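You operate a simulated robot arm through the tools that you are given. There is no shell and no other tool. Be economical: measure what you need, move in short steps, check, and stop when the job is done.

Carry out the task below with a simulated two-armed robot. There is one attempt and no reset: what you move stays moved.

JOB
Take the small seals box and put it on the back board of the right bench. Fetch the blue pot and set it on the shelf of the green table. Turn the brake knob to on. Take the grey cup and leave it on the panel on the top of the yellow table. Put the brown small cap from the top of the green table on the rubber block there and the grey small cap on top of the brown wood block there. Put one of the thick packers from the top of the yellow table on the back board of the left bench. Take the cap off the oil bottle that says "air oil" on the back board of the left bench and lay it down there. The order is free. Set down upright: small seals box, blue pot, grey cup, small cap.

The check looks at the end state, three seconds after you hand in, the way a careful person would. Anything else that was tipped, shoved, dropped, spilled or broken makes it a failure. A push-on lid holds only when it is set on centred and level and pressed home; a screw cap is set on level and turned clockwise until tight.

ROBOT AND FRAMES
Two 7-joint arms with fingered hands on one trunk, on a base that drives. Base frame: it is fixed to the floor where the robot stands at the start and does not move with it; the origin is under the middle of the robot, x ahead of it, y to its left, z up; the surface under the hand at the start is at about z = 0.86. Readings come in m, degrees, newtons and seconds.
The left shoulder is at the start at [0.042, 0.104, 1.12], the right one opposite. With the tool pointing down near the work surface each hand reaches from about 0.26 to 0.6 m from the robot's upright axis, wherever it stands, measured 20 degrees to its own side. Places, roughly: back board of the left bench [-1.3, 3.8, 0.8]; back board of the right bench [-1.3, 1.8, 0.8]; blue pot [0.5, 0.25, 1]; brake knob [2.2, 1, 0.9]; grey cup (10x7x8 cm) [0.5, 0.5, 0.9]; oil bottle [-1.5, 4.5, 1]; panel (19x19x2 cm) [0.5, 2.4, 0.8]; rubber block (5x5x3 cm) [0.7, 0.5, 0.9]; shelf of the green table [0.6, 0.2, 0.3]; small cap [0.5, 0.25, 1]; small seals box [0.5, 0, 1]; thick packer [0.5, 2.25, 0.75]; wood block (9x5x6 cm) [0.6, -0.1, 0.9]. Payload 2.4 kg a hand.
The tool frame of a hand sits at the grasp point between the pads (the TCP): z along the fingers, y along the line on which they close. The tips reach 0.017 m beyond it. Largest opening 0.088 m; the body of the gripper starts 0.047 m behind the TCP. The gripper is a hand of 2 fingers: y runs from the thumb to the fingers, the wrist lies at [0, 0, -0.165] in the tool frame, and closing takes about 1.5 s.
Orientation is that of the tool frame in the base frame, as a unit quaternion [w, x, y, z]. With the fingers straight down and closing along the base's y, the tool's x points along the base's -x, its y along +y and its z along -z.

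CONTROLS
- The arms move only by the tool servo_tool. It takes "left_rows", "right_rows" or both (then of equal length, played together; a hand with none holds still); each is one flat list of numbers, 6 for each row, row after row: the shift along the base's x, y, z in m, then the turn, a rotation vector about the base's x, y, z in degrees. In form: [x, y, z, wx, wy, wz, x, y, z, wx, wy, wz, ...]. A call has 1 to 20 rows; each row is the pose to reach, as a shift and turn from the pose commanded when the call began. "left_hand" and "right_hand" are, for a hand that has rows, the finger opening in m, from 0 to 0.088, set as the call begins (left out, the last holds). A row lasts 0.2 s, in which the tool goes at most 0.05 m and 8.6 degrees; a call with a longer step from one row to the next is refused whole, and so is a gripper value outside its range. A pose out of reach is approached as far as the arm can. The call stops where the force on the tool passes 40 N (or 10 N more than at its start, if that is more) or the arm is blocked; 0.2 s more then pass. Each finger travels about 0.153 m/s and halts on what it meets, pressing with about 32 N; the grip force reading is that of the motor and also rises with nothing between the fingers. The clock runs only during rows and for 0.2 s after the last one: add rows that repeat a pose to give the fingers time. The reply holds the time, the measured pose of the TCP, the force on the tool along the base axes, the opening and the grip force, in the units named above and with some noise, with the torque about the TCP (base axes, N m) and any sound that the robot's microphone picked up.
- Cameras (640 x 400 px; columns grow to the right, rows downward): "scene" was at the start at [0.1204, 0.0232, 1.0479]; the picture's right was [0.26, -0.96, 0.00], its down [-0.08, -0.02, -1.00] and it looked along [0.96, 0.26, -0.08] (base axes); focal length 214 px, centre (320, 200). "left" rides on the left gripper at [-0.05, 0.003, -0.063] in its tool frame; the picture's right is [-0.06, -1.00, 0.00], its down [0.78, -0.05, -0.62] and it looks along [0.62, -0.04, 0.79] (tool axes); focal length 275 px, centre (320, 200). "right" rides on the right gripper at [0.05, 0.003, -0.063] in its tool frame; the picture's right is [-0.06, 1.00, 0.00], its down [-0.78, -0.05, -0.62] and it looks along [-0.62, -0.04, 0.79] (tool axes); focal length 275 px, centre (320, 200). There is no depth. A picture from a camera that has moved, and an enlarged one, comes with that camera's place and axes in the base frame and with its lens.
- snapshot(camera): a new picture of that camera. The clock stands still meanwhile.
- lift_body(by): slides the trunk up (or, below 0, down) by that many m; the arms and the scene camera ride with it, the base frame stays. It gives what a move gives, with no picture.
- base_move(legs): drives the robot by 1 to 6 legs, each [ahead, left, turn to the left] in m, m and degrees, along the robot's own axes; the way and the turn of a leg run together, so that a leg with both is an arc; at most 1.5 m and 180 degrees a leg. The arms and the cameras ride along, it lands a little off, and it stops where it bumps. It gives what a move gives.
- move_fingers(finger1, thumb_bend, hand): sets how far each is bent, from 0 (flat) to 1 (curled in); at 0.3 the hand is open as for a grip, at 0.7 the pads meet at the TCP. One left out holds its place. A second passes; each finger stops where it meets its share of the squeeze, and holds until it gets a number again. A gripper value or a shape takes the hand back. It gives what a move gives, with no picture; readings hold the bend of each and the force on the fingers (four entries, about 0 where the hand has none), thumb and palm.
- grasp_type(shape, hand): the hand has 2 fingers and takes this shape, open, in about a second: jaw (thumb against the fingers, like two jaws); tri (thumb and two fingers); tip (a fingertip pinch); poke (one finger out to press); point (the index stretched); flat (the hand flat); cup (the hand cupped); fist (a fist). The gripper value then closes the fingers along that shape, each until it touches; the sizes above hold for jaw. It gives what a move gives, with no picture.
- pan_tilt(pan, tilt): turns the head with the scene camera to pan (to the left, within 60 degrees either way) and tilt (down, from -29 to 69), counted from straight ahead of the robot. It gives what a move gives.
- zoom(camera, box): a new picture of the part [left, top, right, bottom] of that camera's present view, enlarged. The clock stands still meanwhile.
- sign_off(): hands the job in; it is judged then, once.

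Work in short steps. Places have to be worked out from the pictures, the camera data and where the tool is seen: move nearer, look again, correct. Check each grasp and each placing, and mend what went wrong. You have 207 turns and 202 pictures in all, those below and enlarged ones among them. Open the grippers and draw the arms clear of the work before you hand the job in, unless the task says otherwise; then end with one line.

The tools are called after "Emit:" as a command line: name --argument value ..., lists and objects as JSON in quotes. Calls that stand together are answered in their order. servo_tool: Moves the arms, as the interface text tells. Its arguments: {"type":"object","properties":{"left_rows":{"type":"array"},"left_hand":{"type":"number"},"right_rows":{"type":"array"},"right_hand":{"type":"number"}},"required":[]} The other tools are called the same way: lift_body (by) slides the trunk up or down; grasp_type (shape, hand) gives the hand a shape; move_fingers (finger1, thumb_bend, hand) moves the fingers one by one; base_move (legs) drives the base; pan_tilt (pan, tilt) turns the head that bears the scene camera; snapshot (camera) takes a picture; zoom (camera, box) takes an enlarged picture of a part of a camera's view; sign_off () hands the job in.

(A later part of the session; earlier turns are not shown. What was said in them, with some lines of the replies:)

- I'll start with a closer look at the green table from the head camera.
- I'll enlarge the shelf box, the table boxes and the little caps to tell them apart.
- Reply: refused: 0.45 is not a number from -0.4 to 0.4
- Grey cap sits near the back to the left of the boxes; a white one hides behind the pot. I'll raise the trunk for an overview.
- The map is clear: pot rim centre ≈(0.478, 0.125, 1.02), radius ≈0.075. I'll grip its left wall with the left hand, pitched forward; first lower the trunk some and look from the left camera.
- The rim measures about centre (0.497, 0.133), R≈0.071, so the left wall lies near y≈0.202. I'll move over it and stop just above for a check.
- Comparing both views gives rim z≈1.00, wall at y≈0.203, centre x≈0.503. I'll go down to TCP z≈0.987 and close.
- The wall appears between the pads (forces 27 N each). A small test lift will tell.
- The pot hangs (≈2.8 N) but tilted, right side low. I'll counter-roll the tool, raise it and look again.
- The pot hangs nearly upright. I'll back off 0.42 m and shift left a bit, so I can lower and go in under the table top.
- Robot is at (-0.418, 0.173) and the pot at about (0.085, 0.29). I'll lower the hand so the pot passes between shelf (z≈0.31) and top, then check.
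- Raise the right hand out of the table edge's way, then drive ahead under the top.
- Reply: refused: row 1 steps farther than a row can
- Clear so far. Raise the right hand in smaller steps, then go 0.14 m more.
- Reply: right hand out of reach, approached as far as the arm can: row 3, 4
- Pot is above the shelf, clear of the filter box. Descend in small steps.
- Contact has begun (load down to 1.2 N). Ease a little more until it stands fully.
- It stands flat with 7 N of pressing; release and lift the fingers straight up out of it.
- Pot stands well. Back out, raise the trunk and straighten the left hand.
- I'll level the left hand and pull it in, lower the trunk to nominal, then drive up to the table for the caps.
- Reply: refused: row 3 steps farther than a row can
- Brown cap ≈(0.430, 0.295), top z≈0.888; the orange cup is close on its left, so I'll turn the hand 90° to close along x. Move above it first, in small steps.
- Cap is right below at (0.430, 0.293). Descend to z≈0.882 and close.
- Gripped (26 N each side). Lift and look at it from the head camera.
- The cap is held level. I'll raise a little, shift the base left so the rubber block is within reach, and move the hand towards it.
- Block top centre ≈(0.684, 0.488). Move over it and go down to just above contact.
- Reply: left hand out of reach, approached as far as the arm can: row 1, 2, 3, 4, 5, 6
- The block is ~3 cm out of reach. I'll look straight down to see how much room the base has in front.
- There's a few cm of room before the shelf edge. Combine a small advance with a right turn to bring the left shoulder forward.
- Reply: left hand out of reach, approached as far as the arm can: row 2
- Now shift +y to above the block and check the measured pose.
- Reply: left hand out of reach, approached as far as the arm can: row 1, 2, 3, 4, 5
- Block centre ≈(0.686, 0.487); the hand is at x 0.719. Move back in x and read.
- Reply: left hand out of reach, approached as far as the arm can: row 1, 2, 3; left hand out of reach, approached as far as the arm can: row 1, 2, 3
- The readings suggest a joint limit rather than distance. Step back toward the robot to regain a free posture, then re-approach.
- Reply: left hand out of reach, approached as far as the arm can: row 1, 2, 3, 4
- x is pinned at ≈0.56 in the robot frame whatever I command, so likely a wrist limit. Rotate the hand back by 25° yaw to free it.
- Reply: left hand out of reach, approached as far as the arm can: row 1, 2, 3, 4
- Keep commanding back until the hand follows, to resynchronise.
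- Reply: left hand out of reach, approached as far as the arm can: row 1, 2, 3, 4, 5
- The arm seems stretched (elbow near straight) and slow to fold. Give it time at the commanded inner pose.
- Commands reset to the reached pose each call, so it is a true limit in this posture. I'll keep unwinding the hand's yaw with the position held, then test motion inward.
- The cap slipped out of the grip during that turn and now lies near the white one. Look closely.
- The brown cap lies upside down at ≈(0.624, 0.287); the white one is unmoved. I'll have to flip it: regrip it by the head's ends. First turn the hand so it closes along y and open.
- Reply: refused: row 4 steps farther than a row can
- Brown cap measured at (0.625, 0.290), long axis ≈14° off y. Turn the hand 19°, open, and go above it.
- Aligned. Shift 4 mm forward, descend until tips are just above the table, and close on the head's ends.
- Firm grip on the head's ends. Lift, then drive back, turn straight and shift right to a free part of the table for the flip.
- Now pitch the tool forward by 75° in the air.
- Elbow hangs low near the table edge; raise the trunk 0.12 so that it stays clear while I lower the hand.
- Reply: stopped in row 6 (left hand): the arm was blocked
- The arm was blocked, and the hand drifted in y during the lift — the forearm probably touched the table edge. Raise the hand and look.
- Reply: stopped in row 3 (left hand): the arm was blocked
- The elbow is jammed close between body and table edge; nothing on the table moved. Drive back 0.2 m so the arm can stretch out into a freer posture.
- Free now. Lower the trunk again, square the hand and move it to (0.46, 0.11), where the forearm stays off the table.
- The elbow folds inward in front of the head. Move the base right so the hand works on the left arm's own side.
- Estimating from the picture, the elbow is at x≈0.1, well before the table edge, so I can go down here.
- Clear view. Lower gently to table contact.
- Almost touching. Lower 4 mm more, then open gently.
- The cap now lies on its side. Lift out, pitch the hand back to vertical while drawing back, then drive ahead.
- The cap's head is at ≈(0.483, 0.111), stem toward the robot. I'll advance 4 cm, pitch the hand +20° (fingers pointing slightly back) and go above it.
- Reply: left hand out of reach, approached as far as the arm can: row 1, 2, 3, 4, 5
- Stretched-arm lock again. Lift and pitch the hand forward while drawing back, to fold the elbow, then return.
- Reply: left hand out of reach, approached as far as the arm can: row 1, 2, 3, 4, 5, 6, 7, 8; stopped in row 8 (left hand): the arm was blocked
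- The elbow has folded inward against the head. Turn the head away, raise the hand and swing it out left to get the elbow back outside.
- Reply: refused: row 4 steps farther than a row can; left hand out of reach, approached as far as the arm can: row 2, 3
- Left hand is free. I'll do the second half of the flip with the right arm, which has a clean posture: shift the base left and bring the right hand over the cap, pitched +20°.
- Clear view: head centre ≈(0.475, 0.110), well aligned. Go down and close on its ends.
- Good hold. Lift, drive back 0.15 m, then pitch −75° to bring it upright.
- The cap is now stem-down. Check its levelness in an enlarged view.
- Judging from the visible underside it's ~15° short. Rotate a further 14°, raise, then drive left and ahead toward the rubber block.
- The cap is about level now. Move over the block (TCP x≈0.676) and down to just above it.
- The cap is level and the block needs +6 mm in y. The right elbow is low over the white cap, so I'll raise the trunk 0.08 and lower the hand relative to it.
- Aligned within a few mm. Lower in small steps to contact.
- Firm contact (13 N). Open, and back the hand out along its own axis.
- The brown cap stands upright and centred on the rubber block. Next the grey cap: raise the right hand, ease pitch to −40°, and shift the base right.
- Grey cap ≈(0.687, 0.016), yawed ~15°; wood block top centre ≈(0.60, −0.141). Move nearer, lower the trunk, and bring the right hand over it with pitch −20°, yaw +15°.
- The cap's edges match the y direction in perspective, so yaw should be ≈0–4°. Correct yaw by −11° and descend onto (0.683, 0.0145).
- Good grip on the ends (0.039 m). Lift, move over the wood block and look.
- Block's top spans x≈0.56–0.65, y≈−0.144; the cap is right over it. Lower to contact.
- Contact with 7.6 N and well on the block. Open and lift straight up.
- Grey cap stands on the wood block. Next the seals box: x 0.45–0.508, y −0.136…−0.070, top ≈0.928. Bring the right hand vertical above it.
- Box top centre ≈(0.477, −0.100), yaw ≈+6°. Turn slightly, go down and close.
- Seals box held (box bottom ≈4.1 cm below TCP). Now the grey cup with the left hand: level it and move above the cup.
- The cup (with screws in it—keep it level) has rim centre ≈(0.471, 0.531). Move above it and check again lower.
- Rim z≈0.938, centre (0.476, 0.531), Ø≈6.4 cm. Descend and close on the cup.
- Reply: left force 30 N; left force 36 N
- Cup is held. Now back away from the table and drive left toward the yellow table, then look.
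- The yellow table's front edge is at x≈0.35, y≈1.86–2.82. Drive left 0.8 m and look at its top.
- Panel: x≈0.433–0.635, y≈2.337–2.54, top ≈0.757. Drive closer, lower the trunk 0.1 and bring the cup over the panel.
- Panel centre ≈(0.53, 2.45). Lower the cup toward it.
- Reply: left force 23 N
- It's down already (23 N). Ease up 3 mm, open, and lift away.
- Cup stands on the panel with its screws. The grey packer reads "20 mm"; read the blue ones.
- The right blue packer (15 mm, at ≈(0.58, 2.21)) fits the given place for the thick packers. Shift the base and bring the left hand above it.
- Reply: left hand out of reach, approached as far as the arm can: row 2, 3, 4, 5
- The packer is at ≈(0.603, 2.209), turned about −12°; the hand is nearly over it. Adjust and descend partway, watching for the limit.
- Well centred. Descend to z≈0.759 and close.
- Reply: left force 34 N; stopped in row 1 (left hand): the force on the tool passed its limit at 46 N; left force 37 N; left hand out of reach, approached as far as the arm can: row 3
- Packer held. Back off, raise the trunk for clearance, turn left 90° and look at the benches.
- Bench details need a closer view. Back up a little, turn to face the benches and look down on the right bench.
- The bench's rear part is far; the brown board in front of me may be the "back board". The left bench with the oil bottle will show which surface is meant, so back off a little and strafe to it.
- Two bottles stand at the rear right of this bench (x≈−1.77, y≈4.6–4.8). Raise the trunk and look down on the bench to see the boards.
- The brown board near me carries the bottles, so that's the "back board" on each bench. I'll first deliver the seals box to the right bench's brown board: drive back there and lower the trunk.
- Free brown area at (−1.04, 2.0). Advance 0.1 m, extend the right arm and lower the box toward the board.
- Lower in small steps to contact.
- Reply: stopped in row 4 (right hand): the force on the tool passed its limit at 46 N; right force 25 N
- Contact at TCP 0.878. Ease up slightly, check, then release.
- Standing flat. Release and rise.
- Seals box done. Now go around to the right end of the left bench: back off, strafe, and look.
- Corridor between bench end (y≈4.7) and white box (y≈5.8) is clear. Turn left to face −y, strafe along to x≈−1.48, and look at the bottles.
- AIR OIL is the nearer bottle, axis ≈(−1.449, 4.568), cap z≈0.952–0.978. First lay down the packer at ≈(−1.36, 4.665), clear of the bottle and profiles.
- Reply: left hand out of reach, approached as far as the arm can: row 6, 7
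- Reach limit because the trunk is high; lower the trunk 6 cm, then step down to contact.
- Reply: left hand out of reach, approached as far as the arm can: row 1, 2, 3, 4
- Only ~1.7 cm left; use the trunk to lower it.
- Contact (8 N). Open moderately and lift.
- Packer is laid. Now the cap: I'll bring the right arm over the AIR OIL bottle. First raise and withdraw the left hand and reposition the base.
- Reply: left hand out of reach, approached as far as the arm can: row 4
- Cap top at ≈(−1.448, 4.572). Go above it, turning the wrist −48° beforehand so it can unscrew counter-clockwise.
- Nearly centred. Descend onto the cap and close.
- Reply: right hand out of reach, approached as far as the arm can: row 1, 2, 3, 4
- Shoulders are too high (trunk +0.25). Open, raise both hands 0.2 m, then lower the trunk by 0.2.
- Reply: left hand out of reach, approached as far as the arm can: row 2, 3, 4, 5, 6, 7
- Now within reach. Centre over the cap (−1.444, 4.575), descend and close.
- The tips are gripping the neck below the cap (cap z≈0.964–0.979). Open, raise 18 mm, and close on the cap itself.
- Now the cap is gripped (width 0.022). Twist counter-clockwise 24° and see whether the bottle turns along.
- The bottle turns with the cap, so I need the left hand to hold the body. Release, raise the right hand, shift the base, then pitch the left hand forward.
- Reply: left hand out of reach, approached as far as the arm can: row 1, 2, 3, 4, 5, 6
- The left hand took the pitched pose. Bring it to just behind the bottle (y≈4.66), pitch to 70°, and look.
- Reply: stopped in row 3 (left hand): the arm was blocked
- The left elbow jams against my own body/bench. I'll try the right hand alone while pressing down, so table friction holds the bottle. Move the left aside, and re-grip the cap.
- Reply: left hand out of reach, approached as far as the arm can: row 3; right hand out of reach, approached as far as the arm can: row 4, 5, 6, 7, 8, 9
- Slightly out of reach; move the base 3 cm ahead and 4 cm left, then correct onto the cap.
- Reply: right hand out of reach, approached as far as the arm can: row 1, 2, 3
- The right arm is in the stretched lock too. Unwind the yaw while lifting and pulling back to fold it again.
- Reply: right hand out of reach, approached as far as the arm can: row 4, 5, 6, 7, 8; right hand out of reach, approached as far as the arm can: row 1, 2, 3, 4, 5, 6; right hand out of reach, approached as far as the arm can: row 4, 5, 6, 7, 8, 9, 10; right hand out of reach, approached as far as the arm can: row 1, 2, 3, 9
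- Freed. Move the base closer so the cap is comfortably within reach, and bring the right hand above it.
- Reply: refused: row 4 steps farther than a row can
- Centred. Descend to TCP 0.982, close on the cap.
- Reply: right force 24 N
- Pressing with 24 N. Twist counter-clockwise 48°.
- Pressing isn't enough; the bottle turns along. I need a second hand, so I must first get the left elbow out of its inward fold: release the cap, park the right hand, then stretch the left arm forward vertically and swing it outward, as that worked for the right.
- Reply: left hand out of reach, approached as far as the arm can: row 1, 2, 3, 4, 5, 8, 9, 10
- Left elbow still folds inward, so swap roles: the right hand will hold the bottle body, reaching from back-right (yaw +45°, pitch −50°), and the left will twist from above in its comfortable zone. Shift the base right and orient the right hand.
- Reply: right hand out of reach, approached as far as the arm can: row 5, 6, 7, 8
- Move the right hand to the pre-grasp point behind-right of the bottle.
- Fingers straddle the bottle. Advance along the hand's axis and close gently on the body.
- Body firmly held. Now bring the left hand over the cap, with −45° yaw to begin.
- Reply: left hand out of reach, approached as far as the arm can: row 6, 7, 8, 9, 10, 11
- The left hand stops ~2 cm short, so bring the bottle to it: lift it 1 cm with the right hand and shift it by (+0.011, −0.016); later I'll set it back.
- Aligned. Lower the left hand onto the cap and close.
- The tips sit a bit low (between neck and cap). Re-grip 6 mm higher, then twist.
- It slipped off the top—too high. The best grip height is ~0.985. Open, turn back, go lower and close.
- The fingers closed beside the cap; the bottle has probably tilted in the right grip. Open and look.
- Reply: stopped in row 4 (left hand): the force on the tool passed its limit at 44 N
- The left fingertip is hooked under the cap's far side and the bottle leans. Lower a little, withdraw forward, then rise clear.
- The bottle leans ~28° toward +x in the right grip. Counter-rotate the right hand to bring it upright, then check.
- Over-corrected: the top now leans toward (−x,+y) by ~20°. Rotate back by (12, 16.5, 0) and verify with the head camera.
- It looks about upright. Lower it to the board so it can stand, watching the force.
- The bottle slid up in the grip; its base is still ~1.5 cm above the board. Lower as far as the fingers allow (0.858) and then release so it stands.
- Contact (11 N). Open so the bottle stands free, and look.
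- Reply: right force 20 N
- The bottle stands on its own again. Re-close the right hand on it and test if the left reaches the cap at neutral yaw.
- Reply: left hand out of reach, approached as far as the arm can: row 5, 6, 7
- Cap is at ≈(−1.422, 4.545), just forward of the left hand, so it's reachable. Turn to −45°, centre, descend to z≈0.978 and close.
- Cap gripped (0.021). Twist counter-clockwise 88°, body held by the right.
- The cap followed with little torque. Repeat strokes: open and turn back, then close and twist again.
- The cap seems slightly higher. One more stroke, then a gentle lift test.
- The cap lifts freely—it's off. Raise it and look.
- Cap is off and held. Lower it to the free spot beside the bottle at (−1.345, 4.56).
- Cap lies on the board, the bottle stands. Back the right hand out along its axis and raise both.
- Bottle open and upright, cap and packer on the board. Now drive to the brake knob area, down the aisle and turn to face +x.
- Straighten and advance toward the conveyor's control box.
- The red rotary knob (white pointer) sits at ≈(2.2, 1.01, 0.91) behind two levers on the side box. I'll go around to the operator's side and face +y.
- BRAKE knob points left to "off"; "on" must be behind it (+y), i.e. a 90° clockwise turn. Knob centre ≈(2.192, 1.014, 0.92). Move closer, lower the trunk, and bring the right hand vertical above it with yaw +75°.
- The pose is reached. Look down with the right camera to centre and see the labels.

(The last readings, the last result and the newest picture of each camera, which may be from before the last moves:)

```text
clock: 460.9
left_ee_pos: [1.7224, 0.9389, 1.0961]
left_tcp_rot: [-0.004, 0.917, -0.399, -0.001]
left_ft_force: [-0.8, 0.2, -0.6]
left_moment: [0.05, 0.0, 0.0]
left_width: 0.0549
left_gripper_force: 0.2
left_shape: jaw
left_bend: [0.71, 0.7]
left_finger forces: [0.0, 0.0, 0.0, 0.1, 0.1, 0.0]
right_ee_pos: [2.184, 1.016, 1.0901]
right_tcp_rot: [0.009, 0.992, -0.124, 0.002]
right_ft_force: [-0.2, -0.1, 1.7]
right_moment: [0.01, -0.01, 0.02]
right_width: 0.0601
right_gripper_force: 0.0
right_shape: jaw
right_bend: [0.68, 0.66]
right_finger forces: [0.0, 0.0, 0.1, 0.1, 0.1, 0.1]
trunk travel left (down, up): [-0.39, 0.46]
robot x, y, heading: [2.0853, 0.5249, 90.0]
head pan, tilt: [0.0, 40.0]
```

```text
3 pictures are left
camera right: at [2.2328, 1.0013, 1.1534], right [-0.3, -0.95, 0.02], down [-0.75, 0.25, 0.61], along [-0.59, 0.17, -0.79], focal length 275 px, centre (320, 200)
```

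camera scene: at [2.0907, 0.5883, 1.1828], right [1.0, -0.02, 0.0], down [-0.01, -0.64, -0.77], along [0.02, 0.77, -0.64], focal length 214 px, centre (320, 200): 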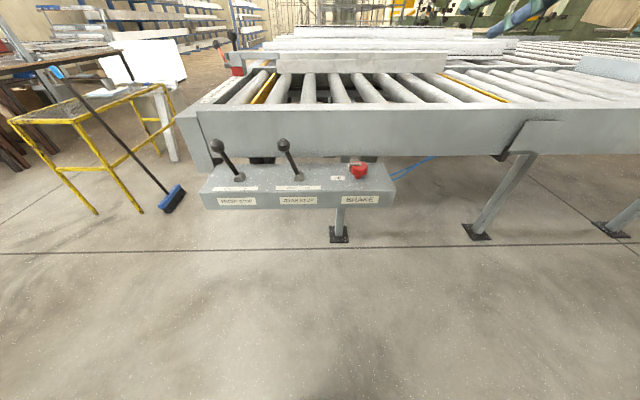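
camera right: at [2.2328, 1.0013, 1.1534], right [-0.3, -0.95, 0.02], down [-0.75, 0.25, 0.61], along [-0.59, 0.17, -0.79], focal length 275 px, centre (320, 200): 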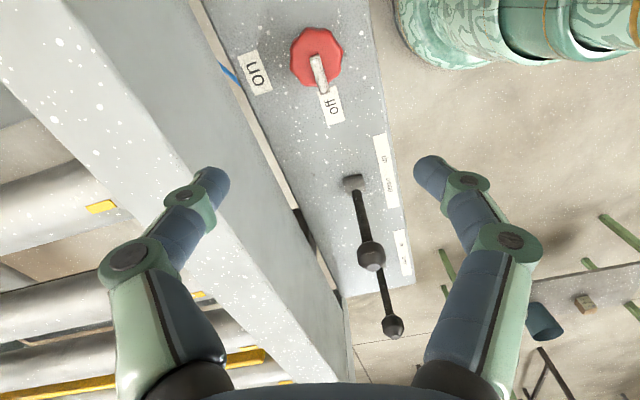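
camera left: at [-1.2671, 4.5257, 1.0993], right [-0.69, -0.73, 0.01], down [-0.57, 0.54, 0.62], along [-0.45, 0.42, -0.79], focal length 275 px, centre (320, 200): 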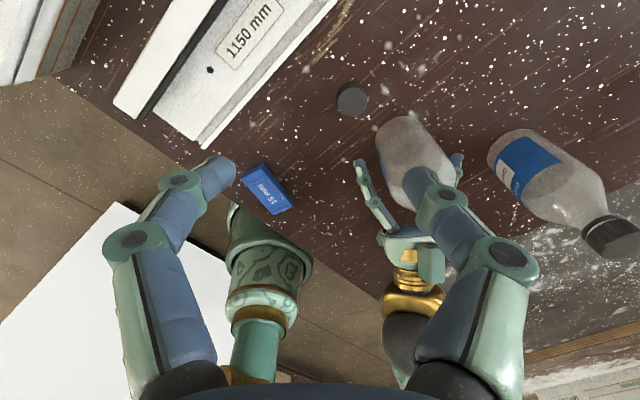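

"on" is indeed on the +y side: turn 90° clockwise. Knob at (2.193, 1.013). Centre, descend to z≈0.926 and close.

Emit:
servo_tool --right_rows '[0.009, -0.003, -0.03, 0, 0, 0, 0.009, -0.003, -0.07, 0, 0, 0, 0.009, -0.003, -0.11, 0, 0, 0, 0.009, -0.003, -0.145, 0, 0, 0, 0.009, -0.003, -0.164, 0, 0, 0, 0.009, -0.003, -0.164, 0, 0, 0]'

Emit:
servo_tool --right_rows '[0, 0, 0, 0, 0, 0, 0, 0, 0, 0, 0, 0, 0, 0, 0, 0, 0, 0, 0, 0, 0, 0, 0, 0]' --right_hand 0.01

```text
clock: 462.3
left_ee_pos: [1.7242, 0.9385, 1.0961]
left_tcp_rot: [-0.004, 0.917, -0.4, 0.0]
left_ft_force: [-0.1, -0.9, 0.2]
left_moment: [0.02, 0.0, 0.0]
left_width: 0.0549
left_gripper_force: 0.0
left_shape: jaw
left_bend: [0.71, 0.7]
left_finger forces: [0.1, 0.0, 0.0, 0.0, 0.0, 0.0]
right_ee_pos: [2.1933, 1.0127, 0.925]
right_tcp_rot: [0.01, 0.992, -0.123, 0.001]
right_ft_force: [-0.4, -0.3, -0.7]
right_moment: [0.0, 0.02, -0.01]
right_width: 0.0601
right_gripper_force: 0.0
right_shape: jaw
right_bend: [0.68, 0.66]
right_finger forces: [0.1, 0.1, 0.0, 0.0, 0.0, 0.1]
trunk travel left (down, up): [-0.39, 0.46]
robot x, y, heading: [2.0934, 0.5277, 90.1]
head pan, tilt: [0.0, 40.0]
```

```text
clock: 463.3
left_ee_pos: [1.7243, 0.9408, 1.0962]
left_tcp_rot: [-0.003, 0.917, -0.4, 0.001]
left_ft_force: [-0.2, -1.0, -0.8]
left_moment: [-0.02, 0.01, 0.01]
left_width: 0.0547
left_gripper_force: 0.1
left_shape: jaw
left_bend: [0.71, 0.7]
left_finger forces: [0.0, 0.0, 0.0, 0.1, 0.1, 0.1]
right_ee_pos: [2.1927, 1.0122, 0.9239]
right_tcp_rot: [0.01, 0.992, -0.124, 0.002]
right_ft_force: [1.7, -1.2, -23.6]
right_moment: [0.13, -0.1, -0.06]
right_width: 0.0302
right_gripper_force: 32.0
right_shape: jaw
right_bend: [0.73, 0.73]
right_finger forces: [31.3, 0.1, 0.0, 0.1, 28.1, 0.0]
trunk travel left (down, up): [-0.39, 0.46]
robot x, y, heading: [2.0889, 0.5251, 90.1]
head pan, tilt: [0.0, 40.0]
```

Gripped. Turn clockwise 90°.

Emit:
servo_tool --right_rows '[0, 0, 0, 0, 0, -8, 0, 0, 0, 0, 0, -16, 0, 0, 0, 0, 0, -24, 0, 0, 0, 0, 0, -32, 0, 0, 0, 0, 0, -40, 0, 0, 0, 0, 0, -48, 0, 0, 0, 0, 0, -56, 0, 0, 0, 0, 0, -64, 0, 0, 0, 0, 0, -72, 0, 0, 0, 0, 0, -80, 0, 0, 0, 0, 0, -88, 0, 0, 0, 0, 0, -92, 0, 0, 0, 0, 0, -92]'

```text
clock: 466.1
left_ee_pos: [1.7225, 0.9385, 1.0956]
left_tcp_rot: [-0.003, 0.917, -0.399, 0.0]
left_ft_force: [-0.4, -0.1, 0.3]
left_moment: [-0.02, 0.03, -0.01]
left_width: 0.0546
left_gripper_force: 0.1
left_shape: jaw
left_bend: [0.71, 0.7]
left_finger forces: [0.0, 0.0, 0.0, 0.0, 0.1, 0.0]
right_ee_pos: [2.1921, 1.0108, 0.9242]
right_tcp_rot: [-0.009, -0.599, 0.8, 0.005]
right_ft_force: [-10.7, -18.9, -28.2]
right_moment: [-0.22, -0.02, 0.09]
right_width: 0.0293
right_gripper_force: 32.4
right_shape: jaw
right_bend: [0.71, 0.72]
right_finger forces: [32.7, 0.0, 0.0, 0.0, 27.7, 0.0]
trunk travel left (down, up): [-0.39, 0.46]
robot x, y, heading: [2.0904, 0.5284, 90.0]
head pan, tilt: [0.0, 40.0]
```

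Turned ~92°. Release, rise and check.

Emit:
servo_tool --right_rows '[0, 0, 0, 0, 0, 0, 0, 0, 0, 0, 0, 0, 0, 0, 0, 0, 0, 0, 0, 0, 0.03, 0, 0, 0, 0, 0, 0.07, 0, 0, 0, 0, 0, 0.11, 0, 0, 0, 0, 0, 0.15, 0, 0, 0, 0, 0, 0.18, 0, 0, 0]' --right_hand 0.07

Emit:
snapshot --camera "right"

```text
clock: 467.9
left_ee_pos: [1.7235, 0.9382, 1.0958]
left_tcp_rot: [-0.003, 0.917, -0.399, 0.0]
left_ft_force: [0.2, -0.3, -0.3]
left_moment: [0.01, -0.03, 0.02]
left_width: 0.0549
left_gripper_force: 0.1
left_shape: jaw
left_bend: [0.71, 0.7]
left_finger forces: [0.1, 0.0, 0.0, 0.0, 0.1, 0.1]
right_ee_pos: [2.1921, 1.0115, 1.1041]
right_tcp_rot: [-0.008, -0.6, 0.8, 0.006]
right_ft_force: [-0.3, -0.1, -0.5]
right_moment: [-0.03, 0.02, 0.01]
right_width: 0.0697
right_gripper_force: 0.0
right_shape: jaw
right_bend: [0.6, 0.56]
right_finger forces: [0.1, 0.0, 0.0, 0.1, 0.1, 0.1]
trunk travel left (down, up): [-0.39, 0.46]
robot x, y, heading: [2.0917, 0.5274, 89.9]
head pan, tilt: [0.0, 40.0]
```

```text
2 pictures are left
camera right: at [2.1778, 0.9642, 1.1686], right [-0.94, 0.34, 0.02], down [0.28, 0.74, 0.61], along [0.2, 0.58, -0.79], focal length 275 px, centre (320, 200)
```

right: 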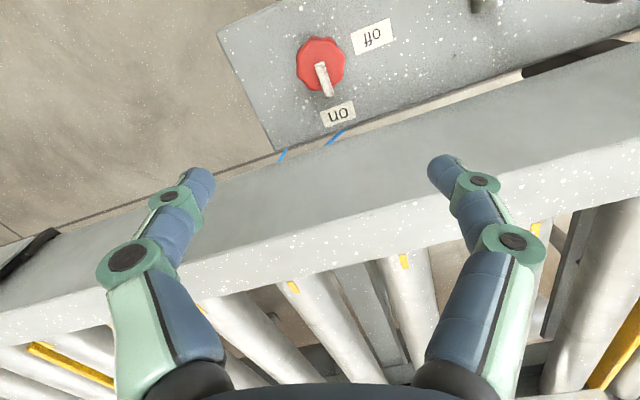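

The pointer is on "on". Open both hands fully and draw clear of everything.

Emit:
lift_body --by 0.1

Emit:
servo_tool --left_rows '[0, 0, 0, 0, 0, 0, 0, 0, 0, 0, 0, 0]' --right_rows '[0, -0.01, 0.01, 0, 0, 0, 0, -0.01, 0.01, 0, 0, 0]' --left_hand 0.088 --right_hand 0.088

Emit:
base_move --legs '[[-0.35, 0, 0]]'

Emit:
snapshot --camera "scene"

```text
clock: 469.3
left_ee_pos: [1.7232, 0.9394, 1.1943]
left_tcp_rot: [-0.003, 0.916, -0.4, 0.0]
left_ft_force: [0.4, -0.5, 0.2]
left_moment: [-0.01, 0.02, 0.04]
left_width: 0.0546
left_gripper_force: 0.2
left_shape: jaw
left_bend: [0.71, 0.7]
left_finger forces: [0.0, 0.1, 0.1, 0.1, 0.0, 0.1]
right_ee_pos: [2.1935, 1.0123, 1.2053]
right_tcp_rot: [-0.008, -0.6, 0.8, 0.004]
right_ft_force: [-0.3, -0.3, -0.7]
right_moment: [0.01, -0.02, 0.01]
right_width: 0.07
right_gripper_force: 0.0
right_shape: jaw
right_bend: [0.6, 0.56]
right_finger forces: [0.0, 0.1, 0.0, 0.0, 0.1, 0.0]
trunk travel left (down, up): [-0.49, 0.36]
robot x, y, heading: [2.0904, 0.5253, 90.1]
head pan, tilt: [0.0, 40.0]
```

```text
clock: 469.9
left_ee_pos: [1.7232, 0.9399, 1.196]
left_tcp_rot: [-0.003, 0.917, -0.4, 0.0]
left_ft_force: [-0.6, -0.5, 0.3]
left_moment: [-0.01, 0.01, 0.03]
left_width: 0.088
left_gripper_force: 0.0
left_shape: jaw
left_bend: [0.3, 0.3]
left_finger forces: [0.0, 0.0, 0.1, 0.1, 0.0, 0.1]
right_ee_pos: [2.1933, 1.0015, 1.2159]
right_tcp_rot: [-0.008, -0.6, 0.8, 0.005]
right_ft_force: [-0.1, 1.1, 0.8]
right_moment: [-0.01, 0.0, 0.0]
right_width: 0.0879
right_gripper_force: 0.1
right_shape: jaw
right_bend: [0.3, 0.3]
right_finger forces: [0.0, 0.1, 0.0, 0.0, 0.0, 0.1]
trunk travel left (down, up): [-0.49, 0.36]
robot x, y, heading: [2.0881, 0.5272, 90.1]
head pan, tilt: [0.0, 40.0]
```

```text
clock: 472.1
left_ee_pos: [1.7234, 0.5843, 1.1959]
left_tcp_rot: [-0.004, 0.917, -0.398, 0.0]
left_ft_force: [0.8, 0.0, 0.0]
left_moment: [0.01, -0.02, -0.01]
left_width: 0.0878
left_gripper_force: 0.1
left_shape: jaw
left_bend: [0.3, 0.3]
left_finger forces: [0.0, 0.0, 0.0, 0.0, 0.0, 0.0]
right_ee_pos: [2.193, 0.6504, 1.2162]
right_tcp_rot: [-0.008, -0.601, 0.799, 0.006]
right_ft_force: [0.8, -0.6, -0.5]
right_moment: [-0.01, -0.02, 0.03]
right_width: 0.0879
right_gripper_force: 0.0
right_shape: jaw
right_bend: [0.3, 0.3]
right_finger forces: [0.1, 0.0, 0.0, 0.0, 0.0, 0.0]
trunk travel left (down, up): [-0.49, 0.36]
robot x, y, heading: [2.0861, 0.1733, 90.0]
head pan, tilt: [0.0, 40.0]
```

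```text
1 pictures are left
camera scene: at [2.0892, 0.2869, 1.1325], right [1.0, 0.0, 0.0], down [0.0, -0.64, -0.77], along [0.0, 0.77, -0.64], focal length 214 px, centre (320, 200)
```

scene: 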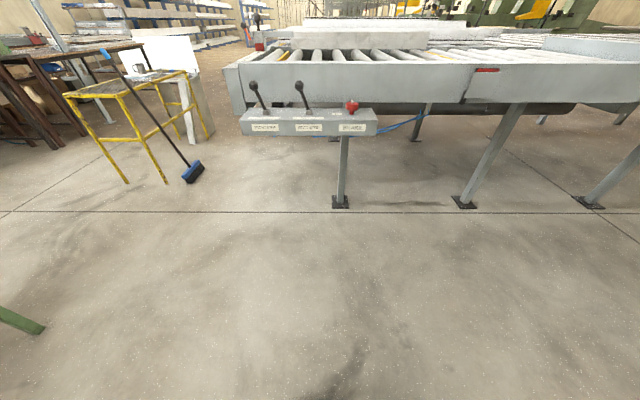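

Hands are open and clear, the knob is on "on", and each placing was checked in a picture as it was made. I'm handing in.

Emit:
sign_off

```text
The job is handed in.
```

I finished every item on the list and handed the job in, though the oil bottle ended about 3 cm from where it first stood because I had to hold it to unscrew the cap.
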